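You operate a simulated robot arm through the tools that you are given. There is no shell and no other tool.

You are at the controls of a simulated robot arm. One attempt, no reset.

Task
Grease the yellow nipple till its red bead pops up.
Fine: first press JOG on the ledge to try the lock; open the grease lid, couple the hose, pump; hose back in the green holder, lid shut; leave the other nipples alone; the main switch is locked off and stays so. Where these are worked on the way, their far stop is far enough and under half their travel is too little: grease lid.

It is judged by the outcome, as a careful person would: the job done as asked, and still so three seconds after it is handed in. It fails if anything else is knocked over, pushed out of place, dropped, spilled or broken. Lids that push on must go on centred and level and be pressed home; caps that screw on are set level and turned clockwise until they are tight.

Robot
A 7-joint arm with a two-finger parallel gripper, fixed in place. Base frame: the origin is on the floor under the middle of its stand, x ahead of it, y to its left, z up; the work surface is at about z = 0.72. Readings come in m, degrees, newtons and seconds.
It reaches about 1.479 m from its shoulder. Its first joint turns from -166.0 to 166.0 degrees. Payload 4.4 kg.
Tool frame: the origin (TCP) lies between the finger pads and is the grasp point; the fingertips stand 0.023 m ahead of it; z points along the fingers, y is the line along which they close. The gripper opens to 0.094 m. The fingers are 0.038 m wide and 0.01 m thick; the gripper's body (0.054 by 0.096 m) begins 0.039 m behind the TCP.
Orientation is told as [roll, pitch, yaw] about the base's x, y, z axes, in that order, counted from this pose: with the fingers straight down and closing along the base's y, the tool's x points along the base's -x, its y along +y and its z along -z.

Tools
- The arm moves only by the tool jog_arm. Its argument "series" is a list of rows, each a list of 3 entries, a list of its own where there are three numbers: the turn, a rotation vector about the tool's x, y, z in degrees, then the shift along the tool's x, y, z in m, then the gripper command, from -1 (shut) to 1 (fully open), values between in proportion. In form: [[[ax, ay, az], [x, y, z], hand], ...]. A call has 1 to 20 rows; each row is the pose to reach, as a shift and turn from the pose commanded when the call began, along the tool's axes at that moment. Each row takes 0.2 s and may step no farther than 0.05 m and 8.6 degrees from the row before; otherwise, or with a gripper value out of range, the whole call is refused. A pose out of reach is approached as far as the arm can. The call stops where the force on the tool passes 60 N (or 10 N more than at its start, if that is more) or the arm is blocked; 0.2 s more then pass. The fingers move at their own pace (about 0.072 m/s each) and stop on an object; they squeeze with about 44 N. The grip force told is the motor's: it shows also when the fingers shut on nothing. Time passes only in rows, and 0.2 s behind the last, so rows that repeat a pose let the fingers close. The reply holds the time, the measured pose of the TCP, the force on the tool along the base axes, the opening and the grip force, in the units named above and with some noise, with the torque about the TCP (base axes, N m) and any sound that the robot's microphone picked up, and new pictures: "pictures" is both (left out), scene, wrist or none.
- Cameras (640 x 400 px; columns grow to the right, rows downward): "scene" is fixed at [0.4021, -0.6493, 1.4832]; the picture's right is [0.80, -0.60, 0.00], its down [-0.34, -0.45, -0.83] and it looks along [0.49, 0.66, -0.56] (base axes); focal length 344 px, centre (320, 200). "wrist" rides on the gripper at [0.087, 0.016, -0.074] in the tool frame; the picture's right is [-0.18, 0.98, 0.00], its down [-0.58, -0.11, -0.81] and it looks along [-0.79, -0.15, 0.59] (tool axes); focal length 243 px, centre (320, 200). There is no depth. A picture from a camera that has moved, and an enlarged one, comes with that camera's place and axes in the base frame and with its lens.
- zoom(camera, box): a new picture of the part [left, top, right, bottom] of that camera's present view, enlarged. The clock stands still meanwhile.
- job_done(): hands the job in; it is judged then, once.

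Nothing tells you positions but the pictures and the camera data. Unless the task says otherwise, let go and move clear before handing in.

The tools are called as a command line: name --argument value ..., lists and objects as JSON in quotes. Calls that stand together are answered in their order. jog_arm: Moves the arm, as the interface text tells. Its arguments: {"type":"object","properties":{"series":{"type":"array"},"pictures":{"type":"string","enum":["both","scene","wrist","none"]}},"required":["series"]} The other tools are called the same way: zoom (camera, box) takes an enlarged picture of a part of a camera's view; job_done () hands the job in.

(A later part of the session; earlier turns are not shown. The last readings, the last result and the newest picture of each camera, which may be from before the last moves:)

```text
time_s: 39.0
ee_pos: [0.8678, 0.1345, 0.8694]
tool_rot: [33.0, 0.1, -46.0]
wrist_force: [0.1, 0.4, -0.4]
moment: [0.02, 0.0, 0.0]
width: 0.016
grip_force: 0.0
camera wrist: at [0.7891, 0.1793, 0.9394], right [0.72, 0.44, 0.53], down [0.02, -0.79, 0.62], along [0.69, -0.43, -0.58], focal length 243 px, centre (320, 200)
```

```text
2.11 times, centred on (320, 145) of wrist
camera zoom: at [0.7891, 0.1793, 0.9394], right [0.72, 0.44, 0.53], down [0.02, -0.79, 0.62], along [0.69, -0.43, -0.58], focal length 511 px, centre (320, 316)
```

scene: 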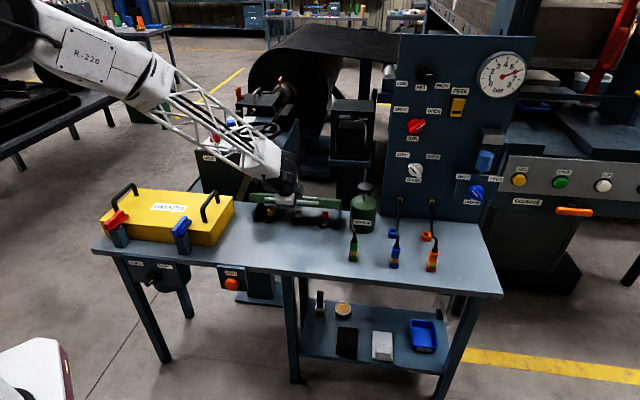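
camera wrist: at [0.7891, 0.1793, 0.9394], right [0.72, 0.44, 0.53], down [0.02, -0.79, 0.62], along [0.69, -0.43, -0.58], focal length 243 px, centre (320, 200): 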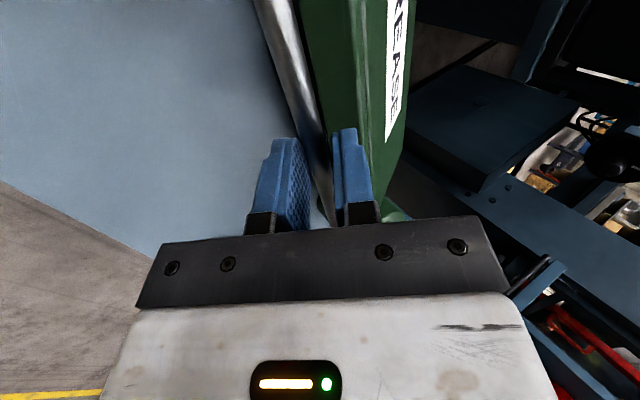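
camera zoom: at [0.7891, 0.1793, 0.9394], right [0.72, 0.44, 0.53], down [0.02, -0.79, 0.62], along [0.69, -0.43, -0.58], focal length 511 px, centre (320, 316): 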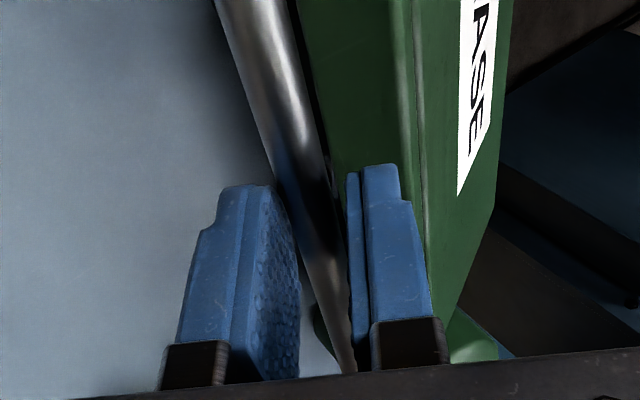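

The lid is coming up freely, and I can see yellow, grey and red nipples underneath. I'll continue along the arc.

jog_arm --series '[[[2.75, 0, 0], [0, 0.0121, -0.0059], -0.66], [[5.5, 0, 0], [0, 0.0245, -0.0106], -0.66], [[8.25, 0, 0], [0, 0.0376, -0.0144], -0.66], [[11, 0, 0], [0, 0.0507, -0.017], -0.66], [[13.75, 0, 0], [0, 0.0641, -0.0184], -0.66], [[16.5, 0, 0], [0, 0.0775, -0.0188], -0.66]]' --pictures "both"

zoom --camera "scene" --box '[230, 150, 370, 270]'

zoom --camera "wrist" --box '[220, 50, 420, 240]'

```text
time_s: 40.4
ee_pos: [0.9091, 0.1743, 0.9263]
tool_rot: [16.5, 0.1, -46.0]
wrist_force: [-0.2, 0.2, 0.2]
moment: [0.02, -0.01, 0.0]
width: 0.0162
grip_force: 0.5
camera wrist: at [0.8453, 0.233, 1.0016], right [0.81, 0.52, 0.28], down [0.16, -0.65, 0.74], along [0.57, -0.55, -0.61], focal length 243 px, centre (320, 200)
```

scene: 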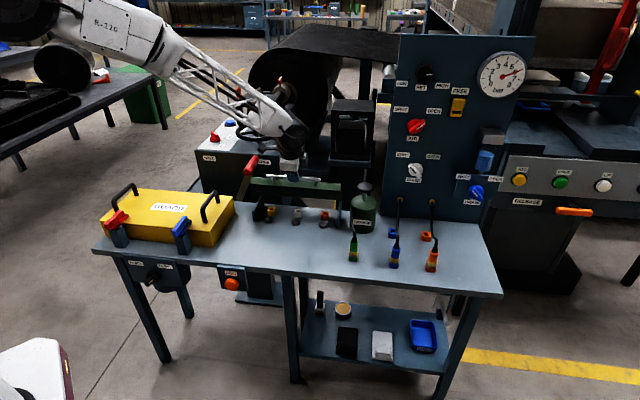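
wrist: 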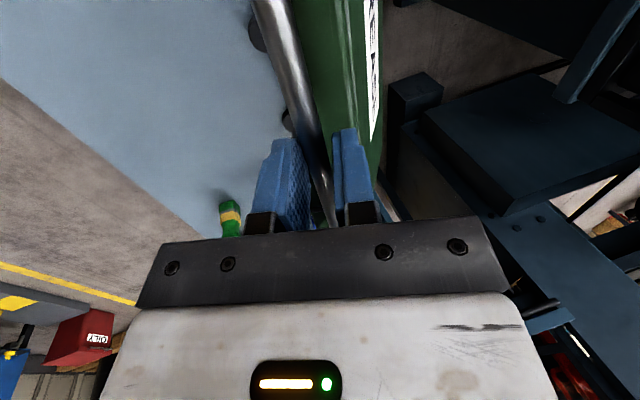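

```text
3.33 times, centred on (300, 210) of scene
camera zoom: at [0.4021, -0.6493, 1.4832], right [0.8, -0.6, 0.0], down [-0.34, -0.45, -0.83], along [0.49, 0.66, -0.56], focal length 1147 px, centre (387, 167)
```

zoom: 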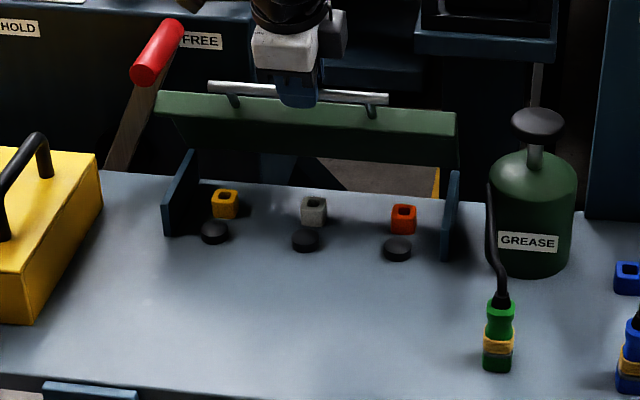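

```text
2.11 times, centred on (320, 145) of wrist
camera zoom: at [0.8453, 0.233, 1.0016], right [0.81, 0.52, 0.28], down [0.16, -0.65, 0.74], along [0.57, -0.55, -0.61], focal length 511 px, centre (320, 316)
```

zoom: 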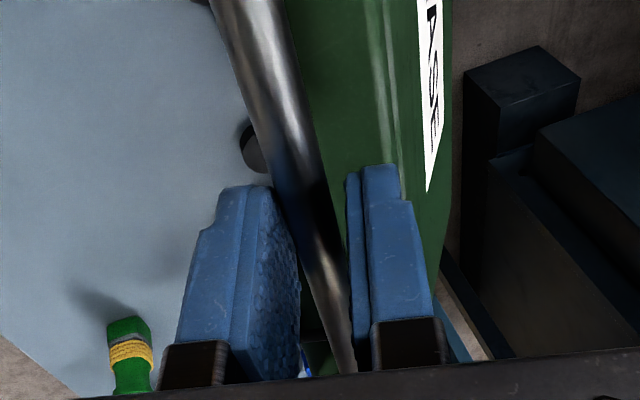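

jog_arm --series '[[[2.75, 0, 0], [0, 0.013, -0.0029], -0.66], [[5.5, 0, 0], [0, 0.0265, -0.0049], -0.66], [[8.25, 0, 0], [0, 0.0399, -0.0056], -0.66], [[11, 0, 0], [0, 0.0534, -0.0051], -0.66]]' --pictures "both"

zoom --camera "scene" --box '[230, 130, 370, 250]'

zoom --camera "wrist" --box '[220, 50, 420, 240]'

```text
time_s: 41.4
ee_pos: [0.9443, 0.2087, 0.9468]
tool_rot: [5.5, 0.1, -46.1]
wrist_force: [0.1, 0.1, -0.2]
moment: [0.02, 0.01, -0.03]
width: 0.0158
grip_force: 0.0
camera wrist: at [0.8918, 0.2774, 1.0215], right [0.83, 0.55, 0.09], down [0.27, -0.55, 0.79], along [0.48, -0.63, -0.6], focal length 243 px, centre (320, 200)
```

scene: 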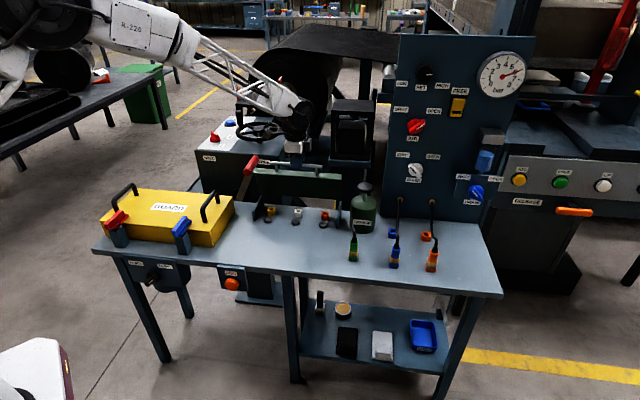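
wrist: 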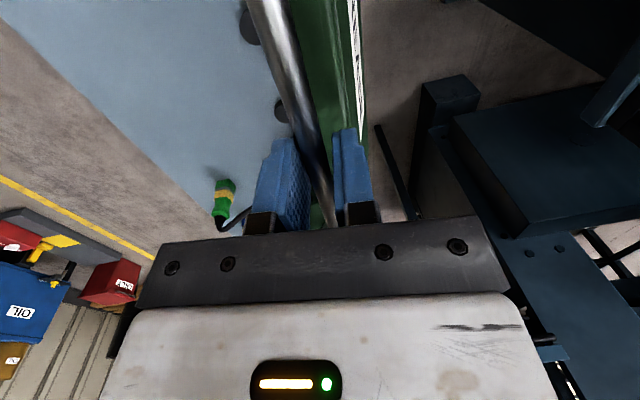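

```text
3.33 times, centred on (300, 190) of scene
camera zoom: at [0.4021, -0.6493, 1.4832], right [0.8, -0.6, 0.0], down [-0.34, -0.45, -0.83], along [0.49, 0.66, -0.56], focal length 1147 px, centre (387, 233)
```

zoom: 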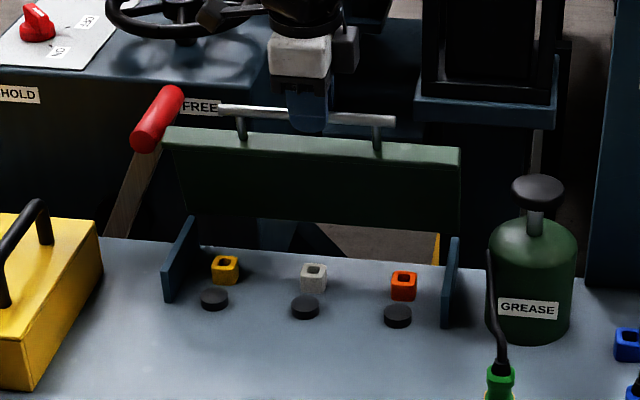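

```text
2.11 times, centred on (320, 145) of wrist
camera zoom: at [0.8918, 0.2774, 1.0215], right [0.83, 0.55, 0.09], down [0.27, -0.55, 0.79], along [0.48, -0.63, -0.6], focal length 511 px, centre (320, 316)
```

zoom: 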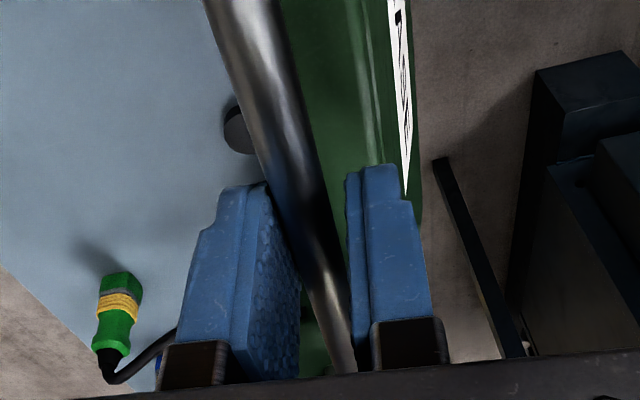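

jog_arm --series '[[[2.75, 0, 0], [0, 0.0135, -0.0011], -0.66], [[5.5, 0, 0], [0, 0.0269, -0.0009], -0.66]]' --pictures "scene"

zoom --camera "scene" --box '[230, 130, 370, 250]'

```text
time_s: 42.0
ee_pos: [0.9647, 0.2269, 0.9503]
tool_rot: [-0.1, 0.1, -45.9]
wrist_force: [-0.3, 0.3, 1.1]
moment: [-0.06, 0.0, 0.05]
width: 0.0161
grip_force: 0.1
```

scene: 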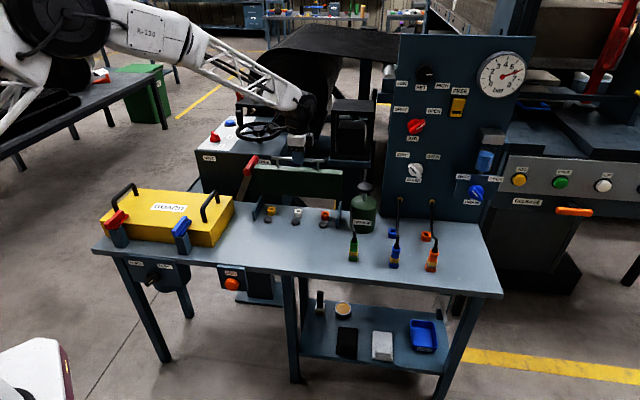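

```text
3.33 times, centred on (300, 190) of scene
camera zoom: at [0.4021, -0.6493, 1.4832], right [0.8, -0.6, 0.0], down [-0.34, -0.45, -0.83], along [0.49, 0.66, -0.56], focal length 1147 px, centre (387, 233)
```

zoom: 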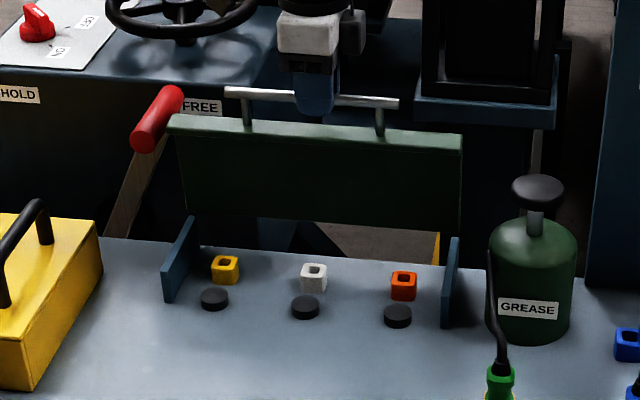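

jog_arm --series '[[[0, 0, 0], [0, 0.0065, 0.0006], -0.66], [[0, 0, 0], [0, 0.0129, 0.0012], -0.66]]' --pictures "scene"

zoom --camera "scene" --box '[230, 130, 370, 250]'

```text
time_s: 42.6
ee_pos: [0.9734, 0.2355, 0.9481]
tool_rot: [0.0, 0.2, -46.0]
wrist_force: [0.0, -0.7, -0.2]
moment: [0.02, 0.0, -0.01]
width: 0.0161
grip_force: 0.1
```

scene: 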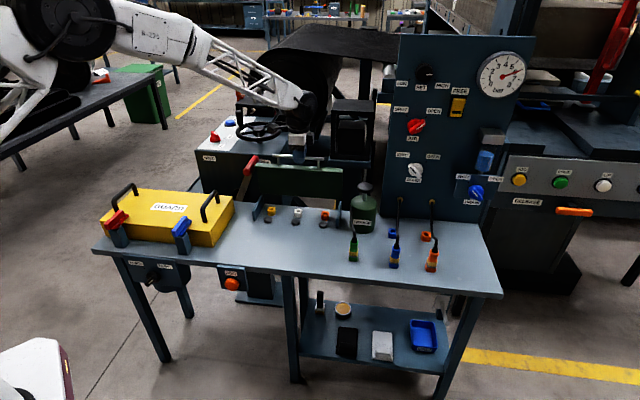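

```text
3.33 times, centred on (300, 190) of scene
camera zoom: at [0.4021, -0.6493, 1.4832], right [0.8, -0.6, 0.0], down [-0.34, -0.45, -0.83], along [0.49, 0.66, -0.56], focal length 1147 px, centre (387, 233)
```

zoom: 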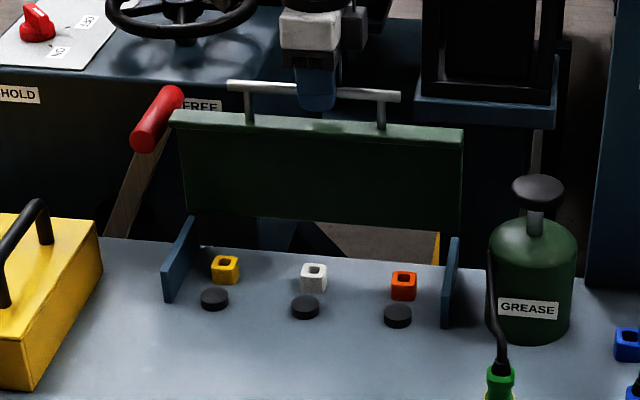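

jog_arm --series '[[[0, 0, 0], [0, 0.0064, 0.0005], -0.66], [[0, 0, 0], [0, 0.0128, 0.0012], -0.66], [[0, 0, 0], [0, 0.0192, 0.0022], -0.66], [[0, 0, 0], [0, 0.0256, 0.0034], -0.66]]' --pictures "both"

zoom --camera "scene" --box '[230, 130, 370, 250]'

```text
time_s: 43.6
ee_pos: [0.9897, 0.2547, 0.946]
tool_rot: [0.0, 0.0, -46.0]
wrist_force: [-0.2, 0.6, -0.4]
moment: [-0.01, 0.02, -0.02]
width: 0.0162
grip_force: 0.1
camera wrist: at [0.9423, 0.3281, 1.0183], right [0.84, 0.55, 0.0], down [0.33, -0.5, 0.8], along [0.44, -0.67, -0.59], focal length 243 px, centre (320, 200)
```

scene: 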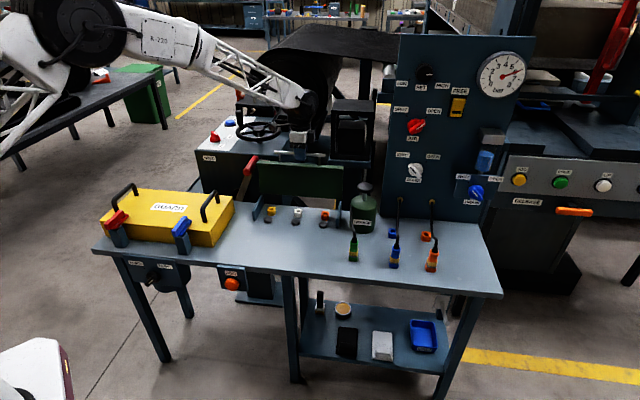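
wrist: 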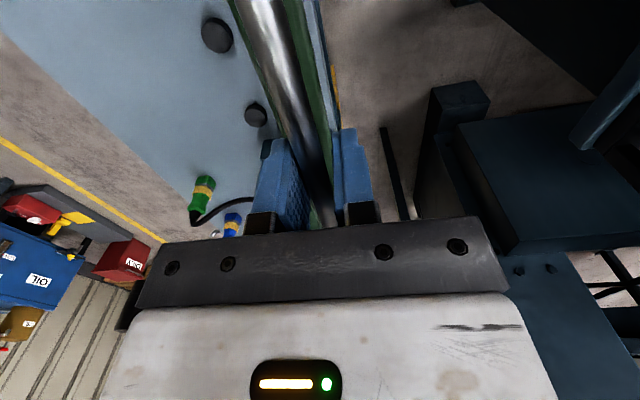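

```text
3.33 times, centred on (300, 190) of scene
camera zoom: at [0.4021, -0.6493, 1.4832], right [0.8, -0.6, 0.0], down [-0.34, -0.45, -0.83], along [0.49, 0.66, -0.56], focal length 1147 px, centre (387, 233)
```

zoom: 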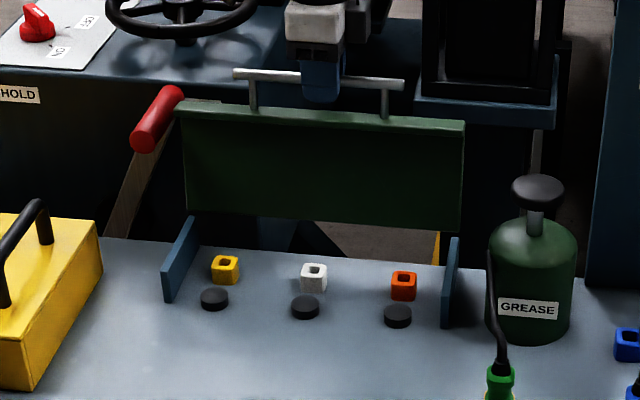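

The lid is well past vertical, so I'll release the bar and withdraw upward.

jog_arm --series '[[[0, 0, 0], [0, 0, 0], -0.2], [[0, 0, 0], [0, 0, 0], -0.2], [[0, 0, 0], [0, 0, -0.02], -0.2], [[0, 0, 0], [0, -0.01, -0.06], -0.2], [[0, 0, 0], [0, -0.03, -0.1], -0.2], [[0, 0, 0], [0, -0.05, -0.14], 0]]' --pictures "both"

zoom --camera "scene" --box '[230, 130, 370, 250]'

```text
time_s: 45.0
ee_pos: [0.955, 0.218, 1.0835]
tool_rot: [0.0, 0.1, -46.1]
wrist_force: [-0.8, 0.4, -0.7]
moment: [0.01, 0.0, 0.0]
width: 0.0468
grip_force: 0.1
camera wrist: at [0.9079, 0.2913, 1.1561], right [0.83, 0.55, 0.0], down [0.33, -0.49, 0.8], along [0.44, -0.67, -0.59], focal length 243 px, centre (320, 200)
```

scene: 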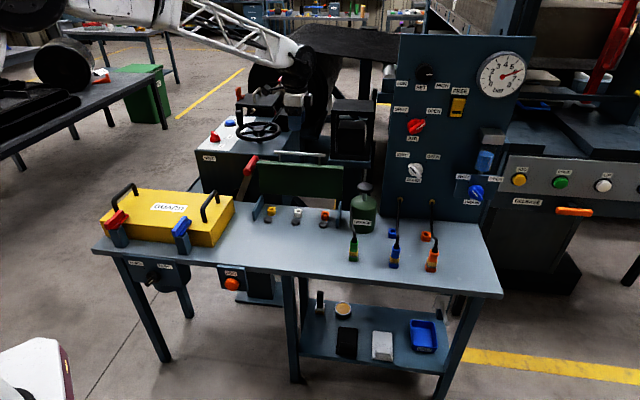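
wrist: 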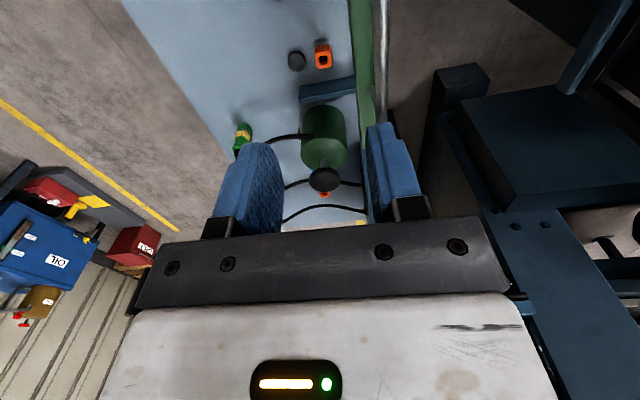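

```text
3.33 times, centred on (300, 190) of scene
camera zoom: at [0.4021, -0.6493, 1.4832], right [0.8, -0.6, 0.0], down [-0.34, -0.45, -0.83], along [0.49, 0.66, -0.56], focal length 1147 px, centre (387, 233)
```

zoom: 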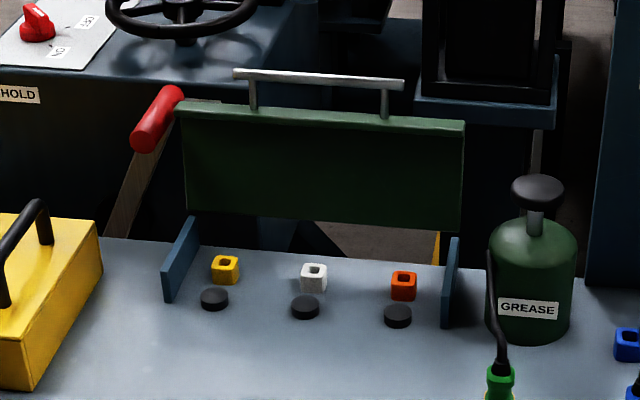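

The lid stays open at its stop. Next is the grease hose coupler in the green holder, so I'll move out in front of the bench and turn the gripper back to face it.

jog_arm --series '[[[0, 0, -8.2], [-0.0175, -0.0365, 0.0027], 0], [[0, 0, -16.4], [-0.0351, -0.0731, 0.0055], 0], [[0, 0, -24.5], [-0.0526, -0.1096, 0.0082], 0], [[0, 0, -32.7], [-0.0702, -0.1462, 0.0109], 0], [[0, 0, -40.9], [-0.0877, -0.1827, 0.0136], 0], [[0, 0, -49.1], [-0.1053, -0.2193, 0.0164], 0], [[0, 0, -57.3], [-0.1228, -0.2558, 0.0191], 0], [[0, 0, -65.5], [-0.1404, -0.2924, 0.0218], 0], [[0, 0, -73.6], [-0.1579, -0.3289, 0.0245], 0], [[0, 0, -81.8], [-0.1755, -0.3655, 0.0273], 0], [[0, 0, -90], [-0.193, -0.402, 0.03], 0]]' --pictures "wrist"

zoom --camera "wrist" --box '[160, 0, 480, 200]'

```text
time_s: 47.4
ee_pos: [0.7979, -0.1985, 1.0549]
tool_rot: [0.1, 0.0, 44.0]
wrist_force: [0.0, -0.1, 0.1]
moment: [0.0, -0.06, -0.04]
width: 0.0469
grip_force: 0.0
camera wrist: at [0.7252, -0.2472, 1.1289], right [-0.55, 0.83, 0.0], down [0.49, 0.32, 0.81], along [0.67, 0.45, -0.59], focal length 243 px, centre (320, 200)
```

wrist: 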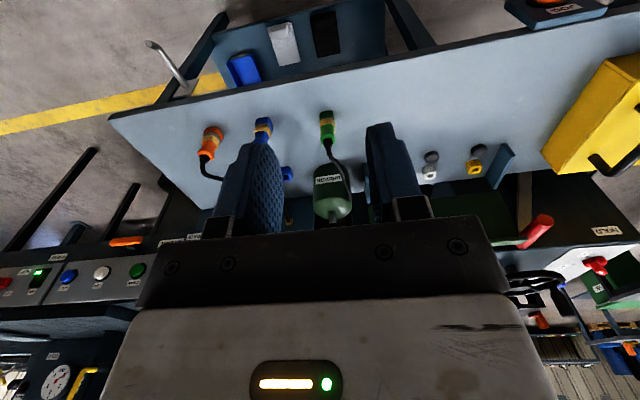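

```text
2.00 times, centred on (320, 100) of wrist
camera zoom: at [0.7252, -0.2472, 1.1289], right [-0.55, 0.83, 0.0], down [0.49, 0.32, 0.81], along [0.67, 0.45, -0.59], focal length 485 px, centre (320, 400)
```

zoom: 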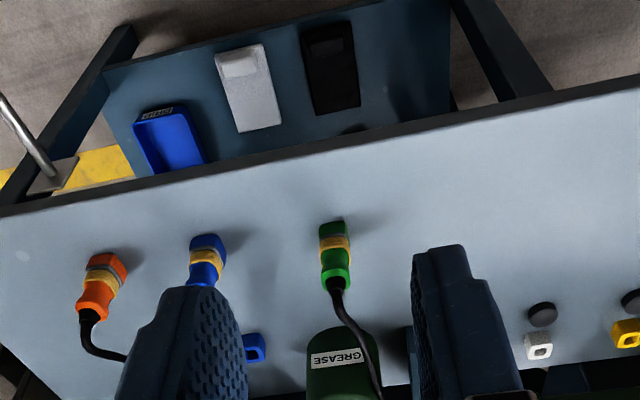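

I take the coupler axis to be near (0.958, -0.078), with its green grip at z of about 0.77–0.80. I'll approach from the front, pointing 40° below horizontal, so the hose clears the palm.

jog_arm --series '[[[0, -7.15, 0], [-0.0153, -0.0035, 0.0257], 0.28], [[0, -14.3, 0], [-0.0306, -0.0071, 0.0514], 0.28], [[0, -21.45, 0], [-0.0459, -0.0106, 0.0771], 0.28], [[0, -28.6, 0], [-0.0611, -0.0141, 0.1029], 0.28], [[0, -35.7, 0], [-0.0764, -0.0176, 0.1286], 0.28], [[0, -42.85, 0], [-0.0917, -0.0212, 0.1543], 0.28], [[0, -50, 0], [-0.107, -0.0247, 0.18], 0.28]]' --pictures "both"

zoom --camera "wrist" --box '[160, 30, 480, 230]'

zoom --camera "scene" --box '[300, 180, 420, 280]'

```text
time_s: 49.0
ee_pos: [0.8919, -0.1446, 0.8755]
tool_rot: [0.0, -50.2, 43.9]
wrist_force: [0.6, 0.1, 0.1]
moment: [-0.02, 0.03, 0.04]
width: 0.0601
grip_force: 0.1
camera wrist: at [0.8009, -0.2098, 0.8547], right [-0.6, 0.79, 0.14], down [-0.1, -0.25, 0.96], along [0.8, 0.56, 0.23], focal length 243 px, centre (320, 200)
```

scene: 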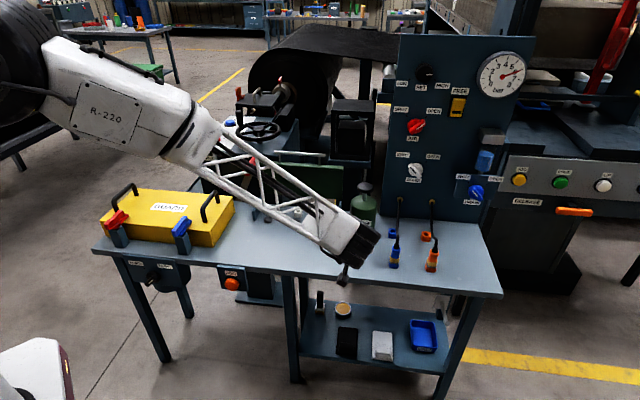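
wrist: 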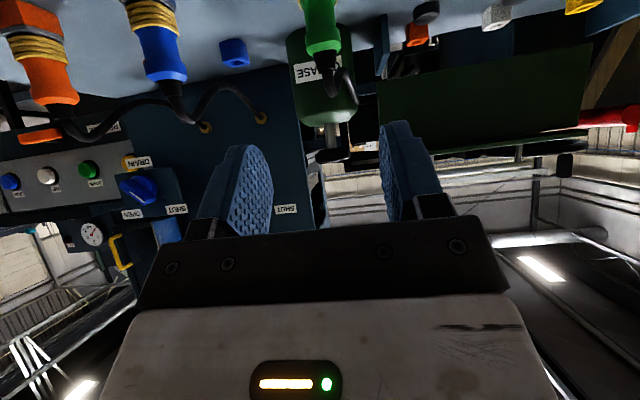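

```text
2.00 times, centred on (320, 130) of wrist
camera zoom: at [0.8009, -0.2098, 0.8547], right [-0.6, 0.79, 0.14], down [-0.1, -0.25, 0.96], along [0.8, 0.56, 0.23], focal length 485 px, centre (320, 340)
```

zoom: 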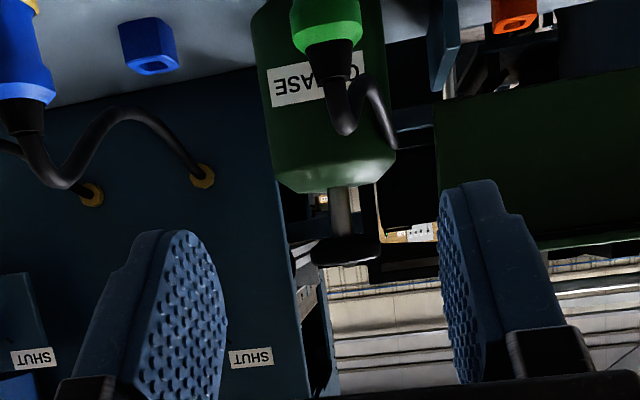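

```text
4.00 times, centred on (360, 230) of scene
camera zoom: at [0.4021, -0.6493, 1.4832], right [0.8, -0.6, 0.0], down [-0.34, -0.45, -0.83], along [0.49, 0.66, -0.56], focal length 1376 px, centre (160, 80)
```

zoom: 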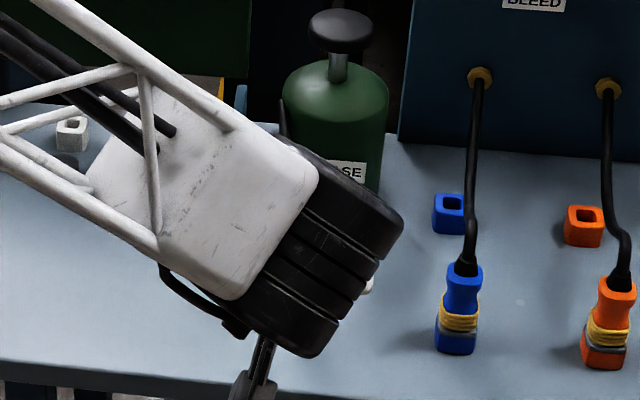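

jog_arm --series '[[[0, 0, 0], [0, 0.001, 0.02], 0.28], [[0, 0, 0], [0, 0.002, 0.04], 0.28], [[0, 0, 0], [0, 0.002, 0.06], 0.28]]' --pictures "both"

zoom --camera "wrist" --box '[200, 0, 440, 220]'

zoom --camera "scene" --box '[310, 200, 410, 280]'

```text
time_s: 49.8
ee_pos: [0.9248, -0.1092, 0.837]
tool_rot: [0.2, -50.1, 43.8]
wrist_force: [1.0, 1.0, -0.4]
moment: [-0.04, 0.02, 0.01]
width: 0.0602
grip_force: 0.1
camera wrist: at [0.8334, -0.1758, 0.817], right [-0.6, 0.79, 0.14], down [-0.1, -0.25, 0.96], along [0.8, 0.56, 0.23], focal length 243 px, centre (320, 200)
```

scene: 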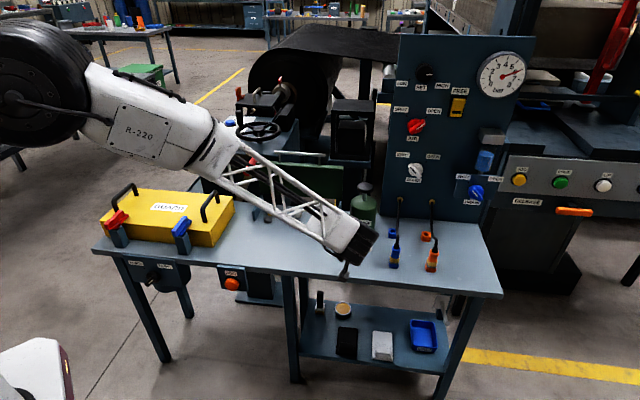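
wrist: 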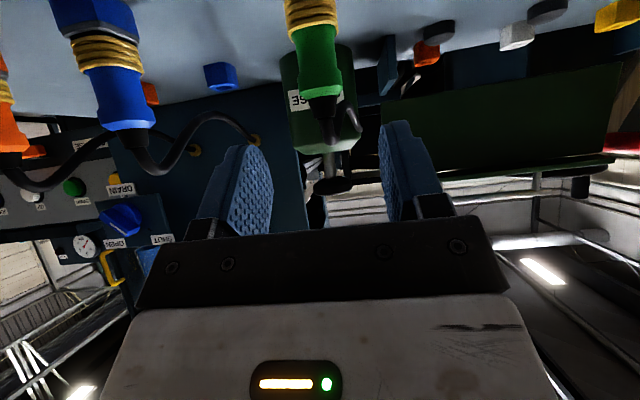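

```text
1.82 times, centred on (320, 110) of wrist
camera zoom: at [0.8334, -0.1758, 0.817], right [-0.6, 0.79, 0.14], down [-0.1, -0.25, 0.96], along [0.8, 0.56, 0.23], focal length 441 px, centre (320, 364)
```

zoom: 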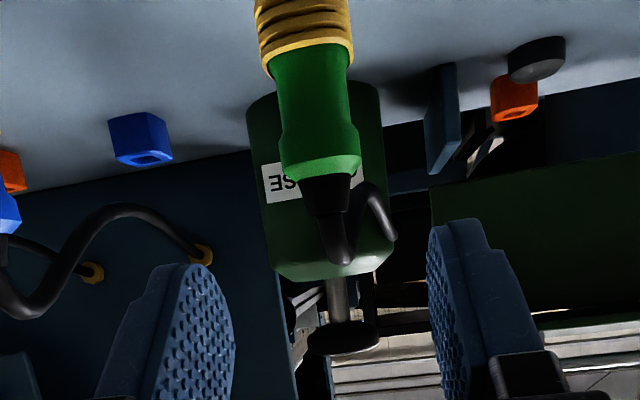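

```text
5.00 times, centred on (360, 240) of scene
camera zoom: at [0.4021, -0.6493, 1.4832], right [0.8, -0.6, 0.0], down [-0.34, -0.45, -0.83], along [0.49, 0.66, -0.56], focal length 1720 px, centre (120, 0)
```

zoom: 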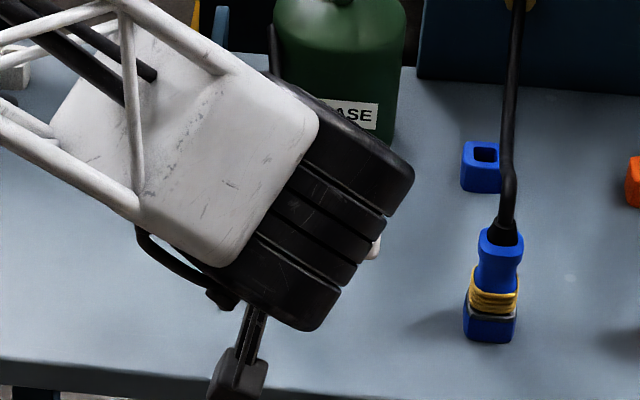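

jog_arm --series '[[[0, 0, 0], [0.002, 0, 0.022], 0.28], [[0, 0, 0], [0.004, 0, 0.044], 0.28], [[0, 0, 0], [0.006, 0, 0.064], 0.28]]' --pictures "wrist"

zoom --camera "wrist" --box '[200, 0, 440, 220]'

```text
time_s: 50.6
ee_pos: [0.9573, -0.0782, 0.7914]
tool_rot: [0.2, -50.0, 43.8]
wrist_force: [-0.2, 0.7, -0.2]
moment: [-0.01, 0.02, 0.01]
width: 0.0602
grip_force: 0.0
camera wrist: at [0.866, -0.1447, 0.7715], right [-0.6, 0.79, 0.14], down [-0.1, -0.25, 0.96], along [0.8, 0.56, 0.23], focal length 243 px, centre (320, 200)
```

wrist: 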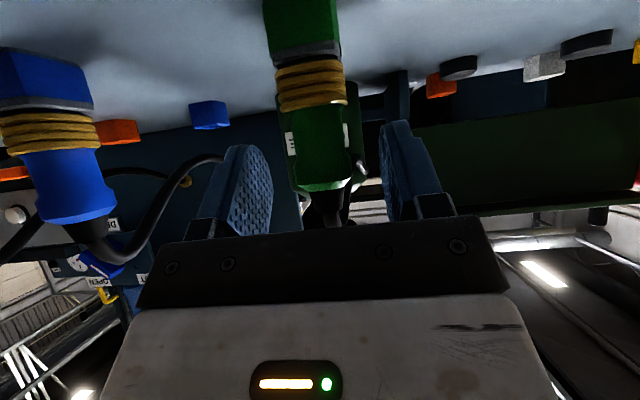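

```text
1.82 times, centred on (320, 110) of wrist
camera zoom: at [0.866, -0.1447, 0.7715], right [-0.6, 0.79, 0.14], down [-0.1, -0.25, 0.96], along [0.8, 0.56, 0.23], focal length 441 px, centre (320, 364)
```

zoom: 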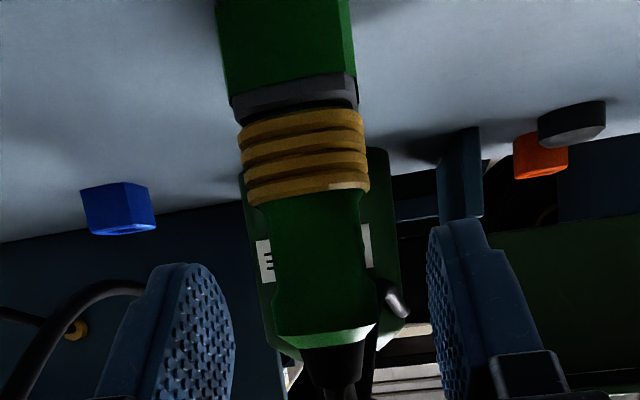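

jog_arm --series '[[[0, 0, 0], [0.006, 0.001, 0.005], 0.28], [[0, 0, 0], [0.0119, 0.002, 0.0099], 0.28], [[0, 0, 0], [0.0119, 0.002, 0.0099], 0.28]]' --pictures "wrist"

zoom --camera "wrist" --box '[200, 0, 440, 220]'

```text
time_s: 51.4
ee_pos: [0.9557, -0.0789, 0.7765]
tool_rot: [0.1, -50.0, 43.9]
wrist_force: [-0.8, 0.1, 0.4]
moment: [0.0, 0.0, 0.02]
width: 0.0601
grip_force: 0.0
camera wrist: at [0.8642, -0.1434, 0.7564], right [-0.6, 0.79, 0.14], down [-0.1, -0.25, 0.96], along [0.8, 0.56, 0.23], focal length 243 px, centre (320, 200)
```

wrist: 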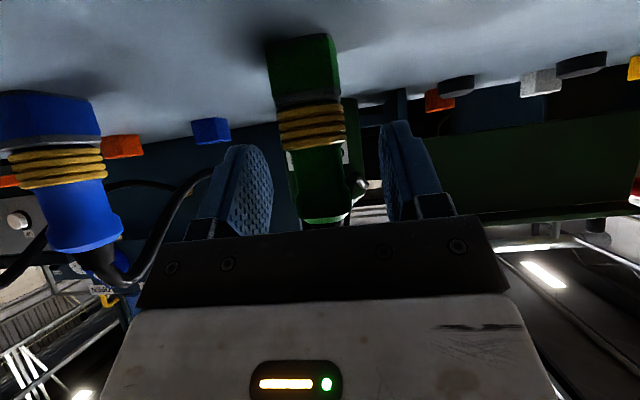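

```text
1.82 times, centred on (320, 110) of wrist
camera zoom: at [0.8642, -0.1434, 0.7564], right [-0.6, 0.79, 0.14], down [-0.1, -0.25, 0.96], along [0.8, 0.56, 0.23], focal length 441 px, centre (320, 364)
```

zoom: 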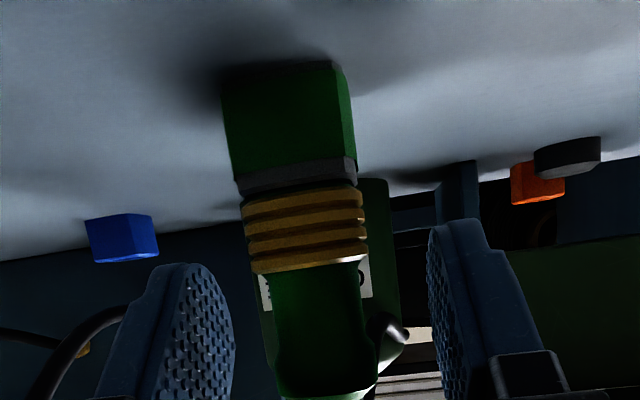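

jog_arm --series '[[[0, 0, 0], [0, 0, 0.003], -1], [[0, 0, 0], [0, 0, 0.003], -1], [[0, 0, 0], [0, 0, 0.003], -1], [[0, 0, 0], [0, 0, 0.003], -1]]' --pictures "both"

zoom --camera "wrist" --box '[200, 0, 440, 220]'

```text
time_s: 52.4
ee_pos: [0.9568, -0.0748, 0.7746]
tool_rot: [0.2, -49.9, 43.8]
wrist_force: [-13.5, -4.7, 3.5]
moment: [-0.19, 0.31, 0.12]
width: 0.0253
grip_force: 43.9
camera wrist: at [0.8656, -0.1413, 0.7544], right [-0.6, 0.79, 0.14], down [-0.1, -0.25, 0.96], along [0.8, 0.56, 0.23], focal length 243 px, centre (320, 200)
```

scene: 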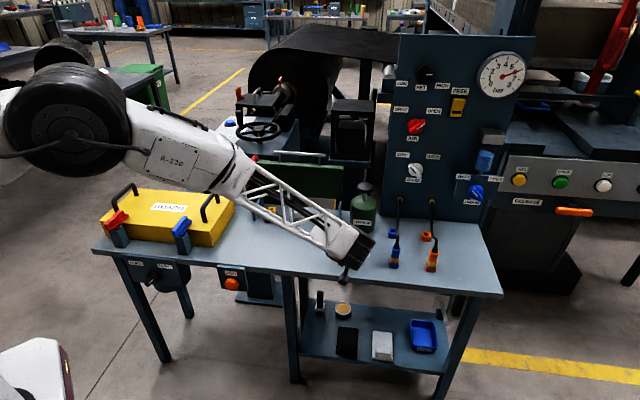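
wrist: 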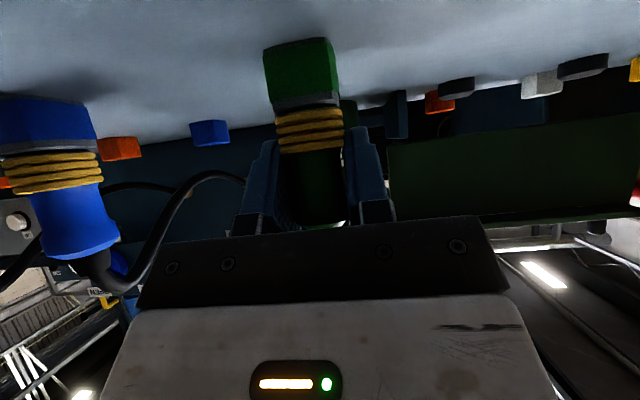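

```text
1.82 times, centred on (320, 110) of wrist
camera zoom: at [0.8656, -0.1413, 0.7544], right [-0.6, 0.79, 0.14], down [-0.1, -0.25, 0.96], along [0.8, 0.56, 0.23], focal length 441 px, centre (320, 364)
```

zoom: 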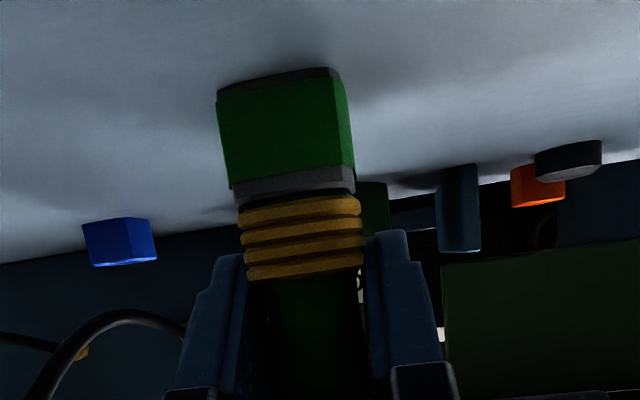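

The coupler is gripped at 25 mm. I'll pull it straight up gently and watch the force.

jog_arm --series '[[[0, 0, 0], [-0.0023, 0, -0.0019], -1], [[0, 0, 0], [-0.0046, 0, -0.0039], -1], [[0, 0, 0], [-0.0077, 0, -0.0064], -1]]' --pictures "wrist"

zoom --camera "wrist" --box '[200, 0, 440, 220]'

```text
time_s: 53.2
ee_pos: [0.9557, -0.0752, 0.783]
tool_rot: [0.2, -50.0, 43.8]
wrist_force: [-0.2, -0.9, -0.3]
moment: [0.0, 0.01, 0.03]
width: 0.0253
grip_force: 43.8
camera wrist: at [0.8657, -0.1408, 0.7636], right [-0.6, 0.79, 0.14], down [-0.1, -0.25, 0.96], along [0.8, 0.56, 0.23], focal length 243 px, centre (320, 200)
```

wrist: 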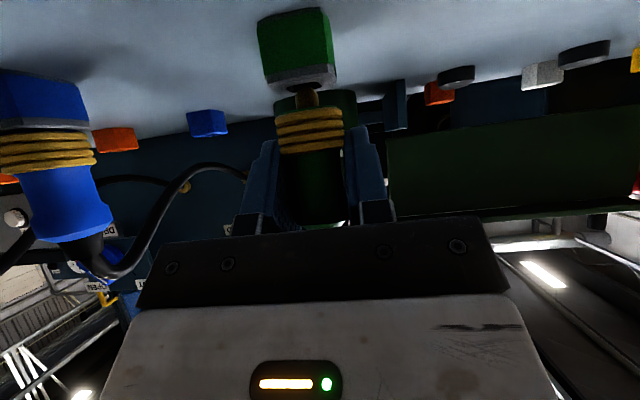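

```text
1.82 times, centred on (320, 110) of wrist
camera zoom: at [0.8657, -0.1408, 0.7636], right [-0.6, 0.79, 0.14], down [-0.1, -0.25, 0.96], along [0.8, 0.56, 0.23], focal length 441 px, centre (320, 364)
```

zoom: 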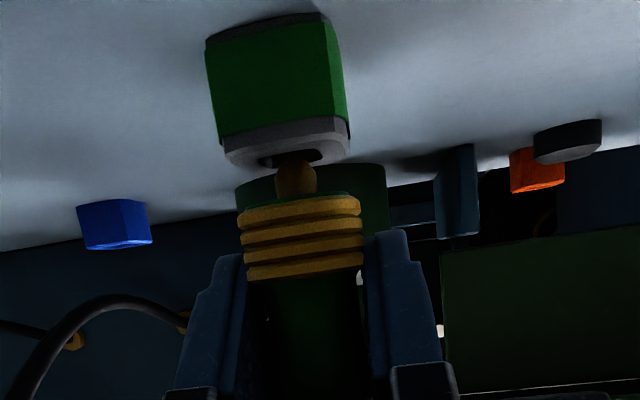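

jog_arm --series '[[[0, 0, 0], [-0.023, 0, -0.0193], -1], [[0, 0, 0], [-0.0383, 0, -0.0322], -1], [[0, 0, 0], [-0.0613, 0, -0.0514], -1]]' --pictures "both"

zoom --camera "wrist" --box '[200, 0, 440, 220]'

zoom --camera "scene" --box '[230, 150, 390, 280]'

```text
time_s: 54.0
ee_pos: [0.9585, -0.0738, 0.863]
tool_rot: [0.3, -49.9, 43.8]
wrist_force: [-0.5, -0.3, -0.8]
moment: [0.03, -0.05, -0.02]
width: 0.0255
grip_force: 44.1
camera wrist: at [0.8665, -0.1405, 0.844], right [-0.6, 0.79, 0.14], down [-0.1, -0.25, 0.96], along [0.8, 0.56, 0.23], focal length 243 px, centre (320, 200)
```

scene: 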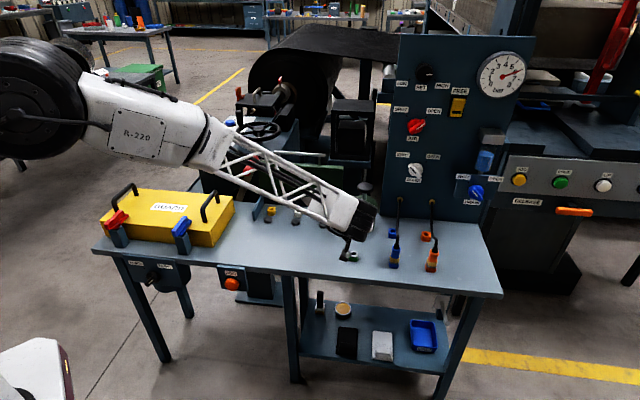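
wrist: 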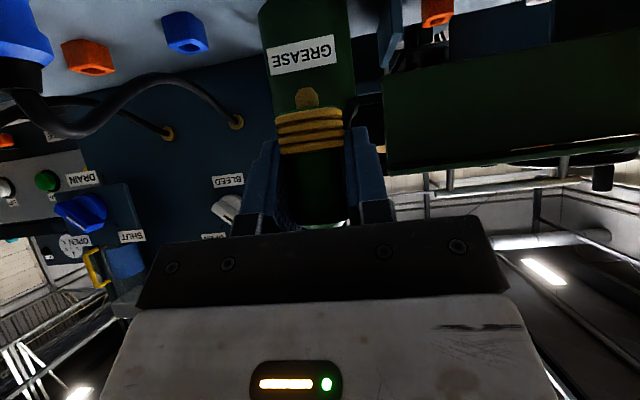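

```text
1.82 times, centred on (320, 110) of wrist
camera zoom: at [0.8665, -0.1405, 0.844], right [-0.6, 0.79, 0.14], down [-0.1, -0.25, 0.96], along [0.8, 0.56, 0.23], focal length 441 px, centre (320, 364)
```

zoom: 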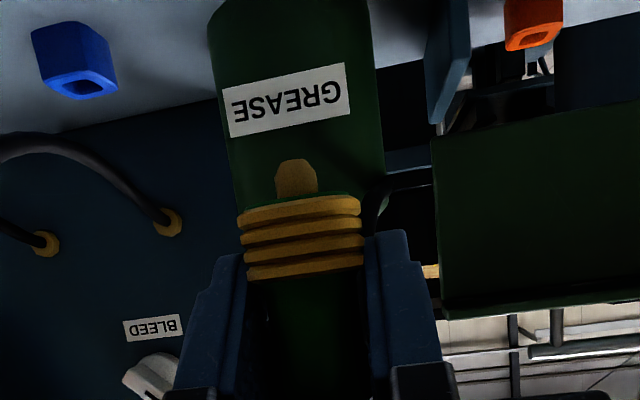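

```text
3.08 times, centred on (310, 215) of scene
camera zoom: at [0.4021, -0.6493, 1.4832], right [0.8, -0.6, 0.0], down [-0.34, -0.45, -0.83], along [0.49, 0.66, -0.56], focal length 1059 px, centre (351, 154)
```

zoom: 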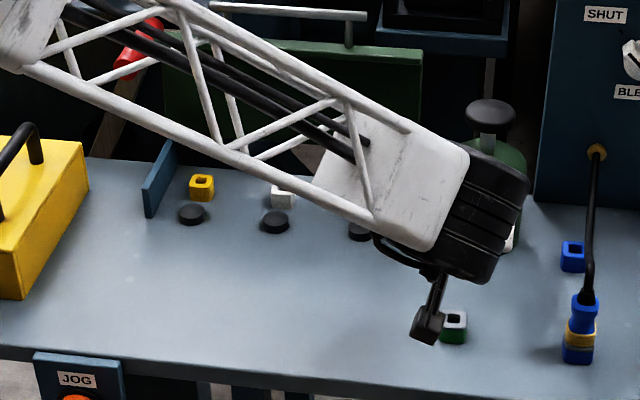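

zoom --camera "scene" --box '[256, 195, 296, 220]'

zoom --camera "scene" --box '[334, 240, 374, 265]'

```text
16.00 times, centred on (276, 208) of scene
camera zoom: at [0.4021, -0.6493, 1.4832], right [0.8, -0.6, 0.0], down [-0.34, -0.45, -0.83], along [0.49, 0.66, -0.56], focal length 5505 px, centre (1024, 80)
```

zoom: 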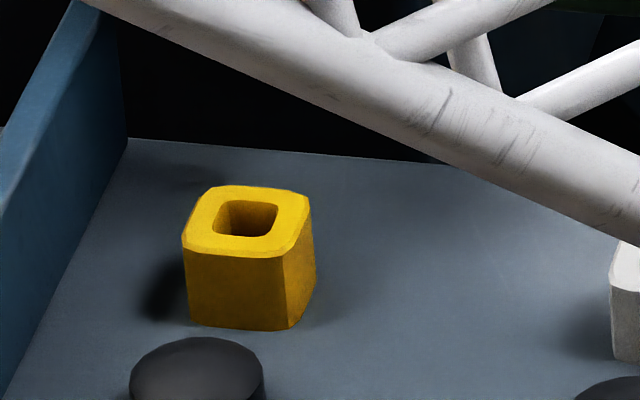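

```text
16.00 times, centred on (354, 252) of scene
camera zoom: at [0.4021, -0.6493, 1.4832], right [0.8, -0.6, 0.0], down [-0.34, -0.45, -0.83], along [0.49, 0.66, -0.56], focal length 5505 px, centre (-224, -640)
```

zoom: 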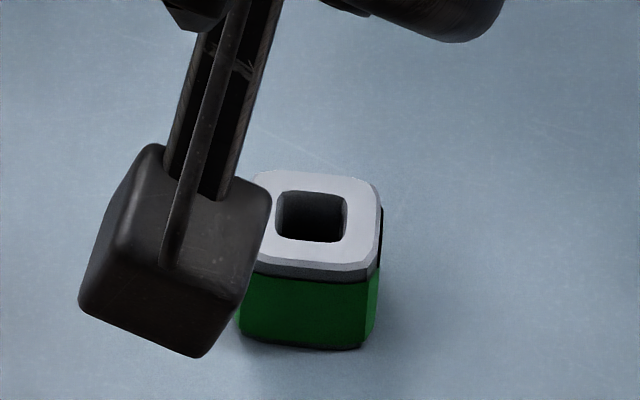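

The coupler came out freely on its brass spigot. By my estimate the yellow nipple is offset from the green holder by about (-0.086, +0.361) in x and y. I'll carry the coupler over at height and look.

jog_arm --series '[[[0, 0, 0], [-0.012, 0.0401, 0.0142], -1], [[0, 0, 0], [-0.0239, 0.0801, 0.0284], -1], [[0, 0, 0], [-0.0358, 0.1202, 0.0427], -1], [[0, 0, 0], [-0.0477, 0.1603, 0.0569], -1], [[0, 0, 0], [-0.0597, 0.2003, 0.0711], -1], [[0, 0, 0], [-0.0716, 0.2404, 0.0853], -1]]' --pictures "both"

zoom --camera "wrist" --box '[200, 0, 520, 220]'

zoom --camera "scene" --box '[230, 150, 390, 280]'

```text
time_s: 55.4
ee_pos: [0.8729, 0.1769, 0.8638]
tool_rot: [0.2, -50.0, 43.8]
wrist_force: [0.2, 0.9, -0.4]
moment: [0.01, -0.02, -0.01]
width: 0.025
grip_force: 44.3
camera wrist: at [0.7809, 0.1099, 0.8446], right [-0.6, 0.79, 0.14], down [-0.1, -0.25, 0.96], along [0.8, 0.56, 0.23], focal length 243 px, centre (320, 200)
```

scene: 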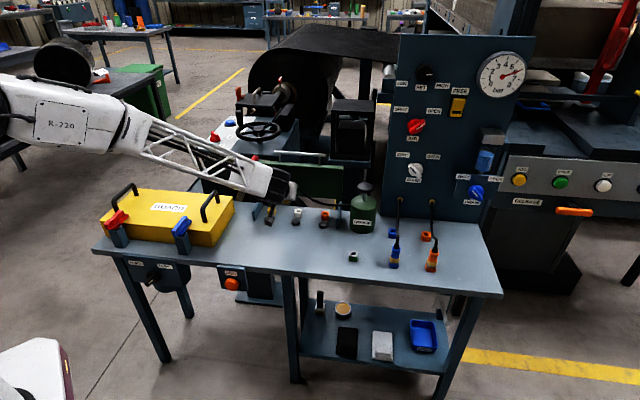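
wrist: 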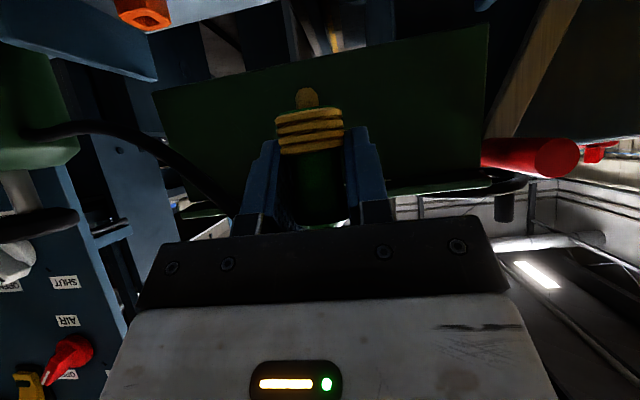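

```text
1.82 times, centred on (360, 110) of wrist
camera zoom: at [0.7809, 0.1099, 0.8446], right [-0.6, 0.79, 0.14], down [-0.1, -0.25, 0.96], along [0.8, 0.56, 0.23], focal length 441 px, centre (247, 364)
```

zoom: 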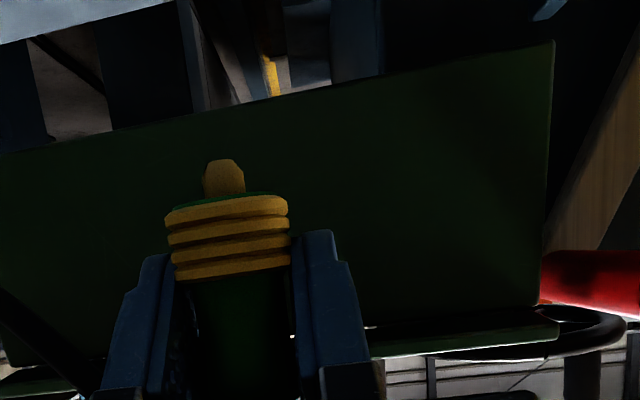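

```text
3.08 times, centred on (310, 215) of scene
camera zoom: at [0.4021, -0.6493, 1.4832], right [0.8, -0.6, 0.0], down [-0.34, -0.45, -0.83], along [0.49, 0.66, -0.56], focal length 1059 px, centre (351, 154)
```

zoom: 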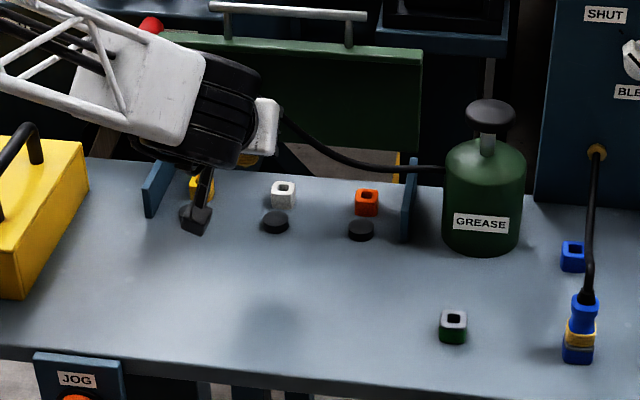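

jog_arm --series '[[[0, 0, 0], [0.0193, 0.027, -0.023], -1], [[0, 0, 0], [0.0386, 0.054, -0.046], -1], [[0, 0, 0], [0.0386, 0.08, -0.046], -1]]' --pictures "both"

zoom --camera "wrist" --box '[200, 0, 440, 150]'

zoom --camera "scene" --box '[190, 150, 330, 260]'

```text
time_s: 56.2
ee_pos: [0.7718, 0.1911, 0.8651]
tool_rot: [0.2, -50.1, 43.8]
wrist_force: [-0.7, 0.3, -0.1]
moment: [-0.03, 0.03, 0.0]
width: 0.0252
grip_force: 44.0
camera wrist: at [0.6803, 0.1249, 0.8447], right [-0.6, 0.79, 0.14], down [-0.1, -0.25, 0.96], along [0.8, 0.56, 0.23], focal length 243 px, centre (320, 200)
```

scene: 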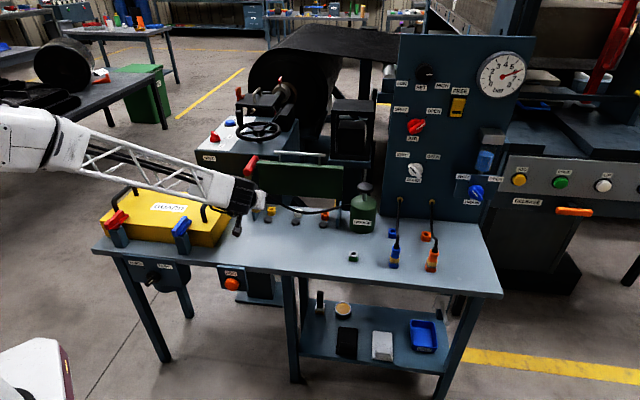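
wrist: 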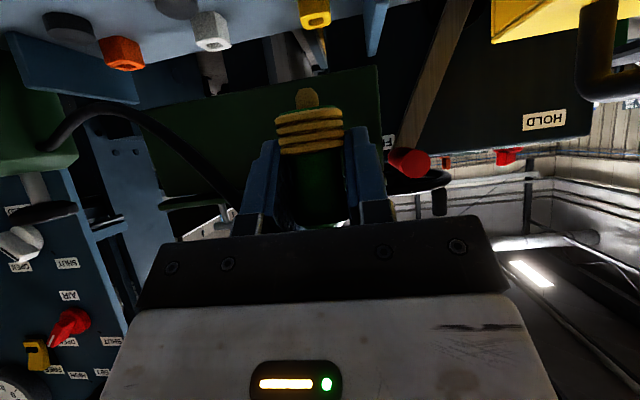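

```text
2.67 times, centred on (320, 75) of wrist
camera zoom: at [0.6803, 0.1249, 0.8447], right [-0.6, 0.79, 0.14], down [-0.1, -0.25, 0.96], along [0.8, 0.56, 0.23], focal length 647 px, centre (320, 533)
```

zoom: 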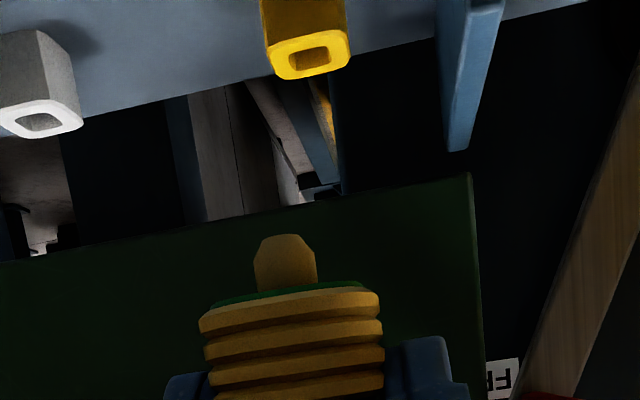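

```text
3.64 times, centred on (260, 205) of scene
camera zoom: at [0.4021, -0.6493, 1.4832], right [0.8, -0.6, 0.0], down [-0.34, -0.45, -0.83], along [0.49, 0.66, -0.56], focal length 1251 px, centre (538, 182)
```

zoom: 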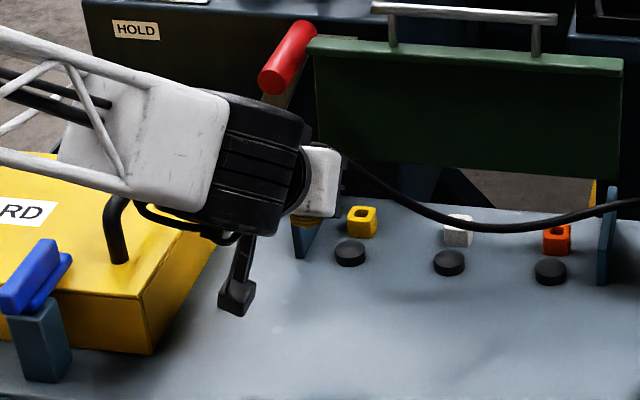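

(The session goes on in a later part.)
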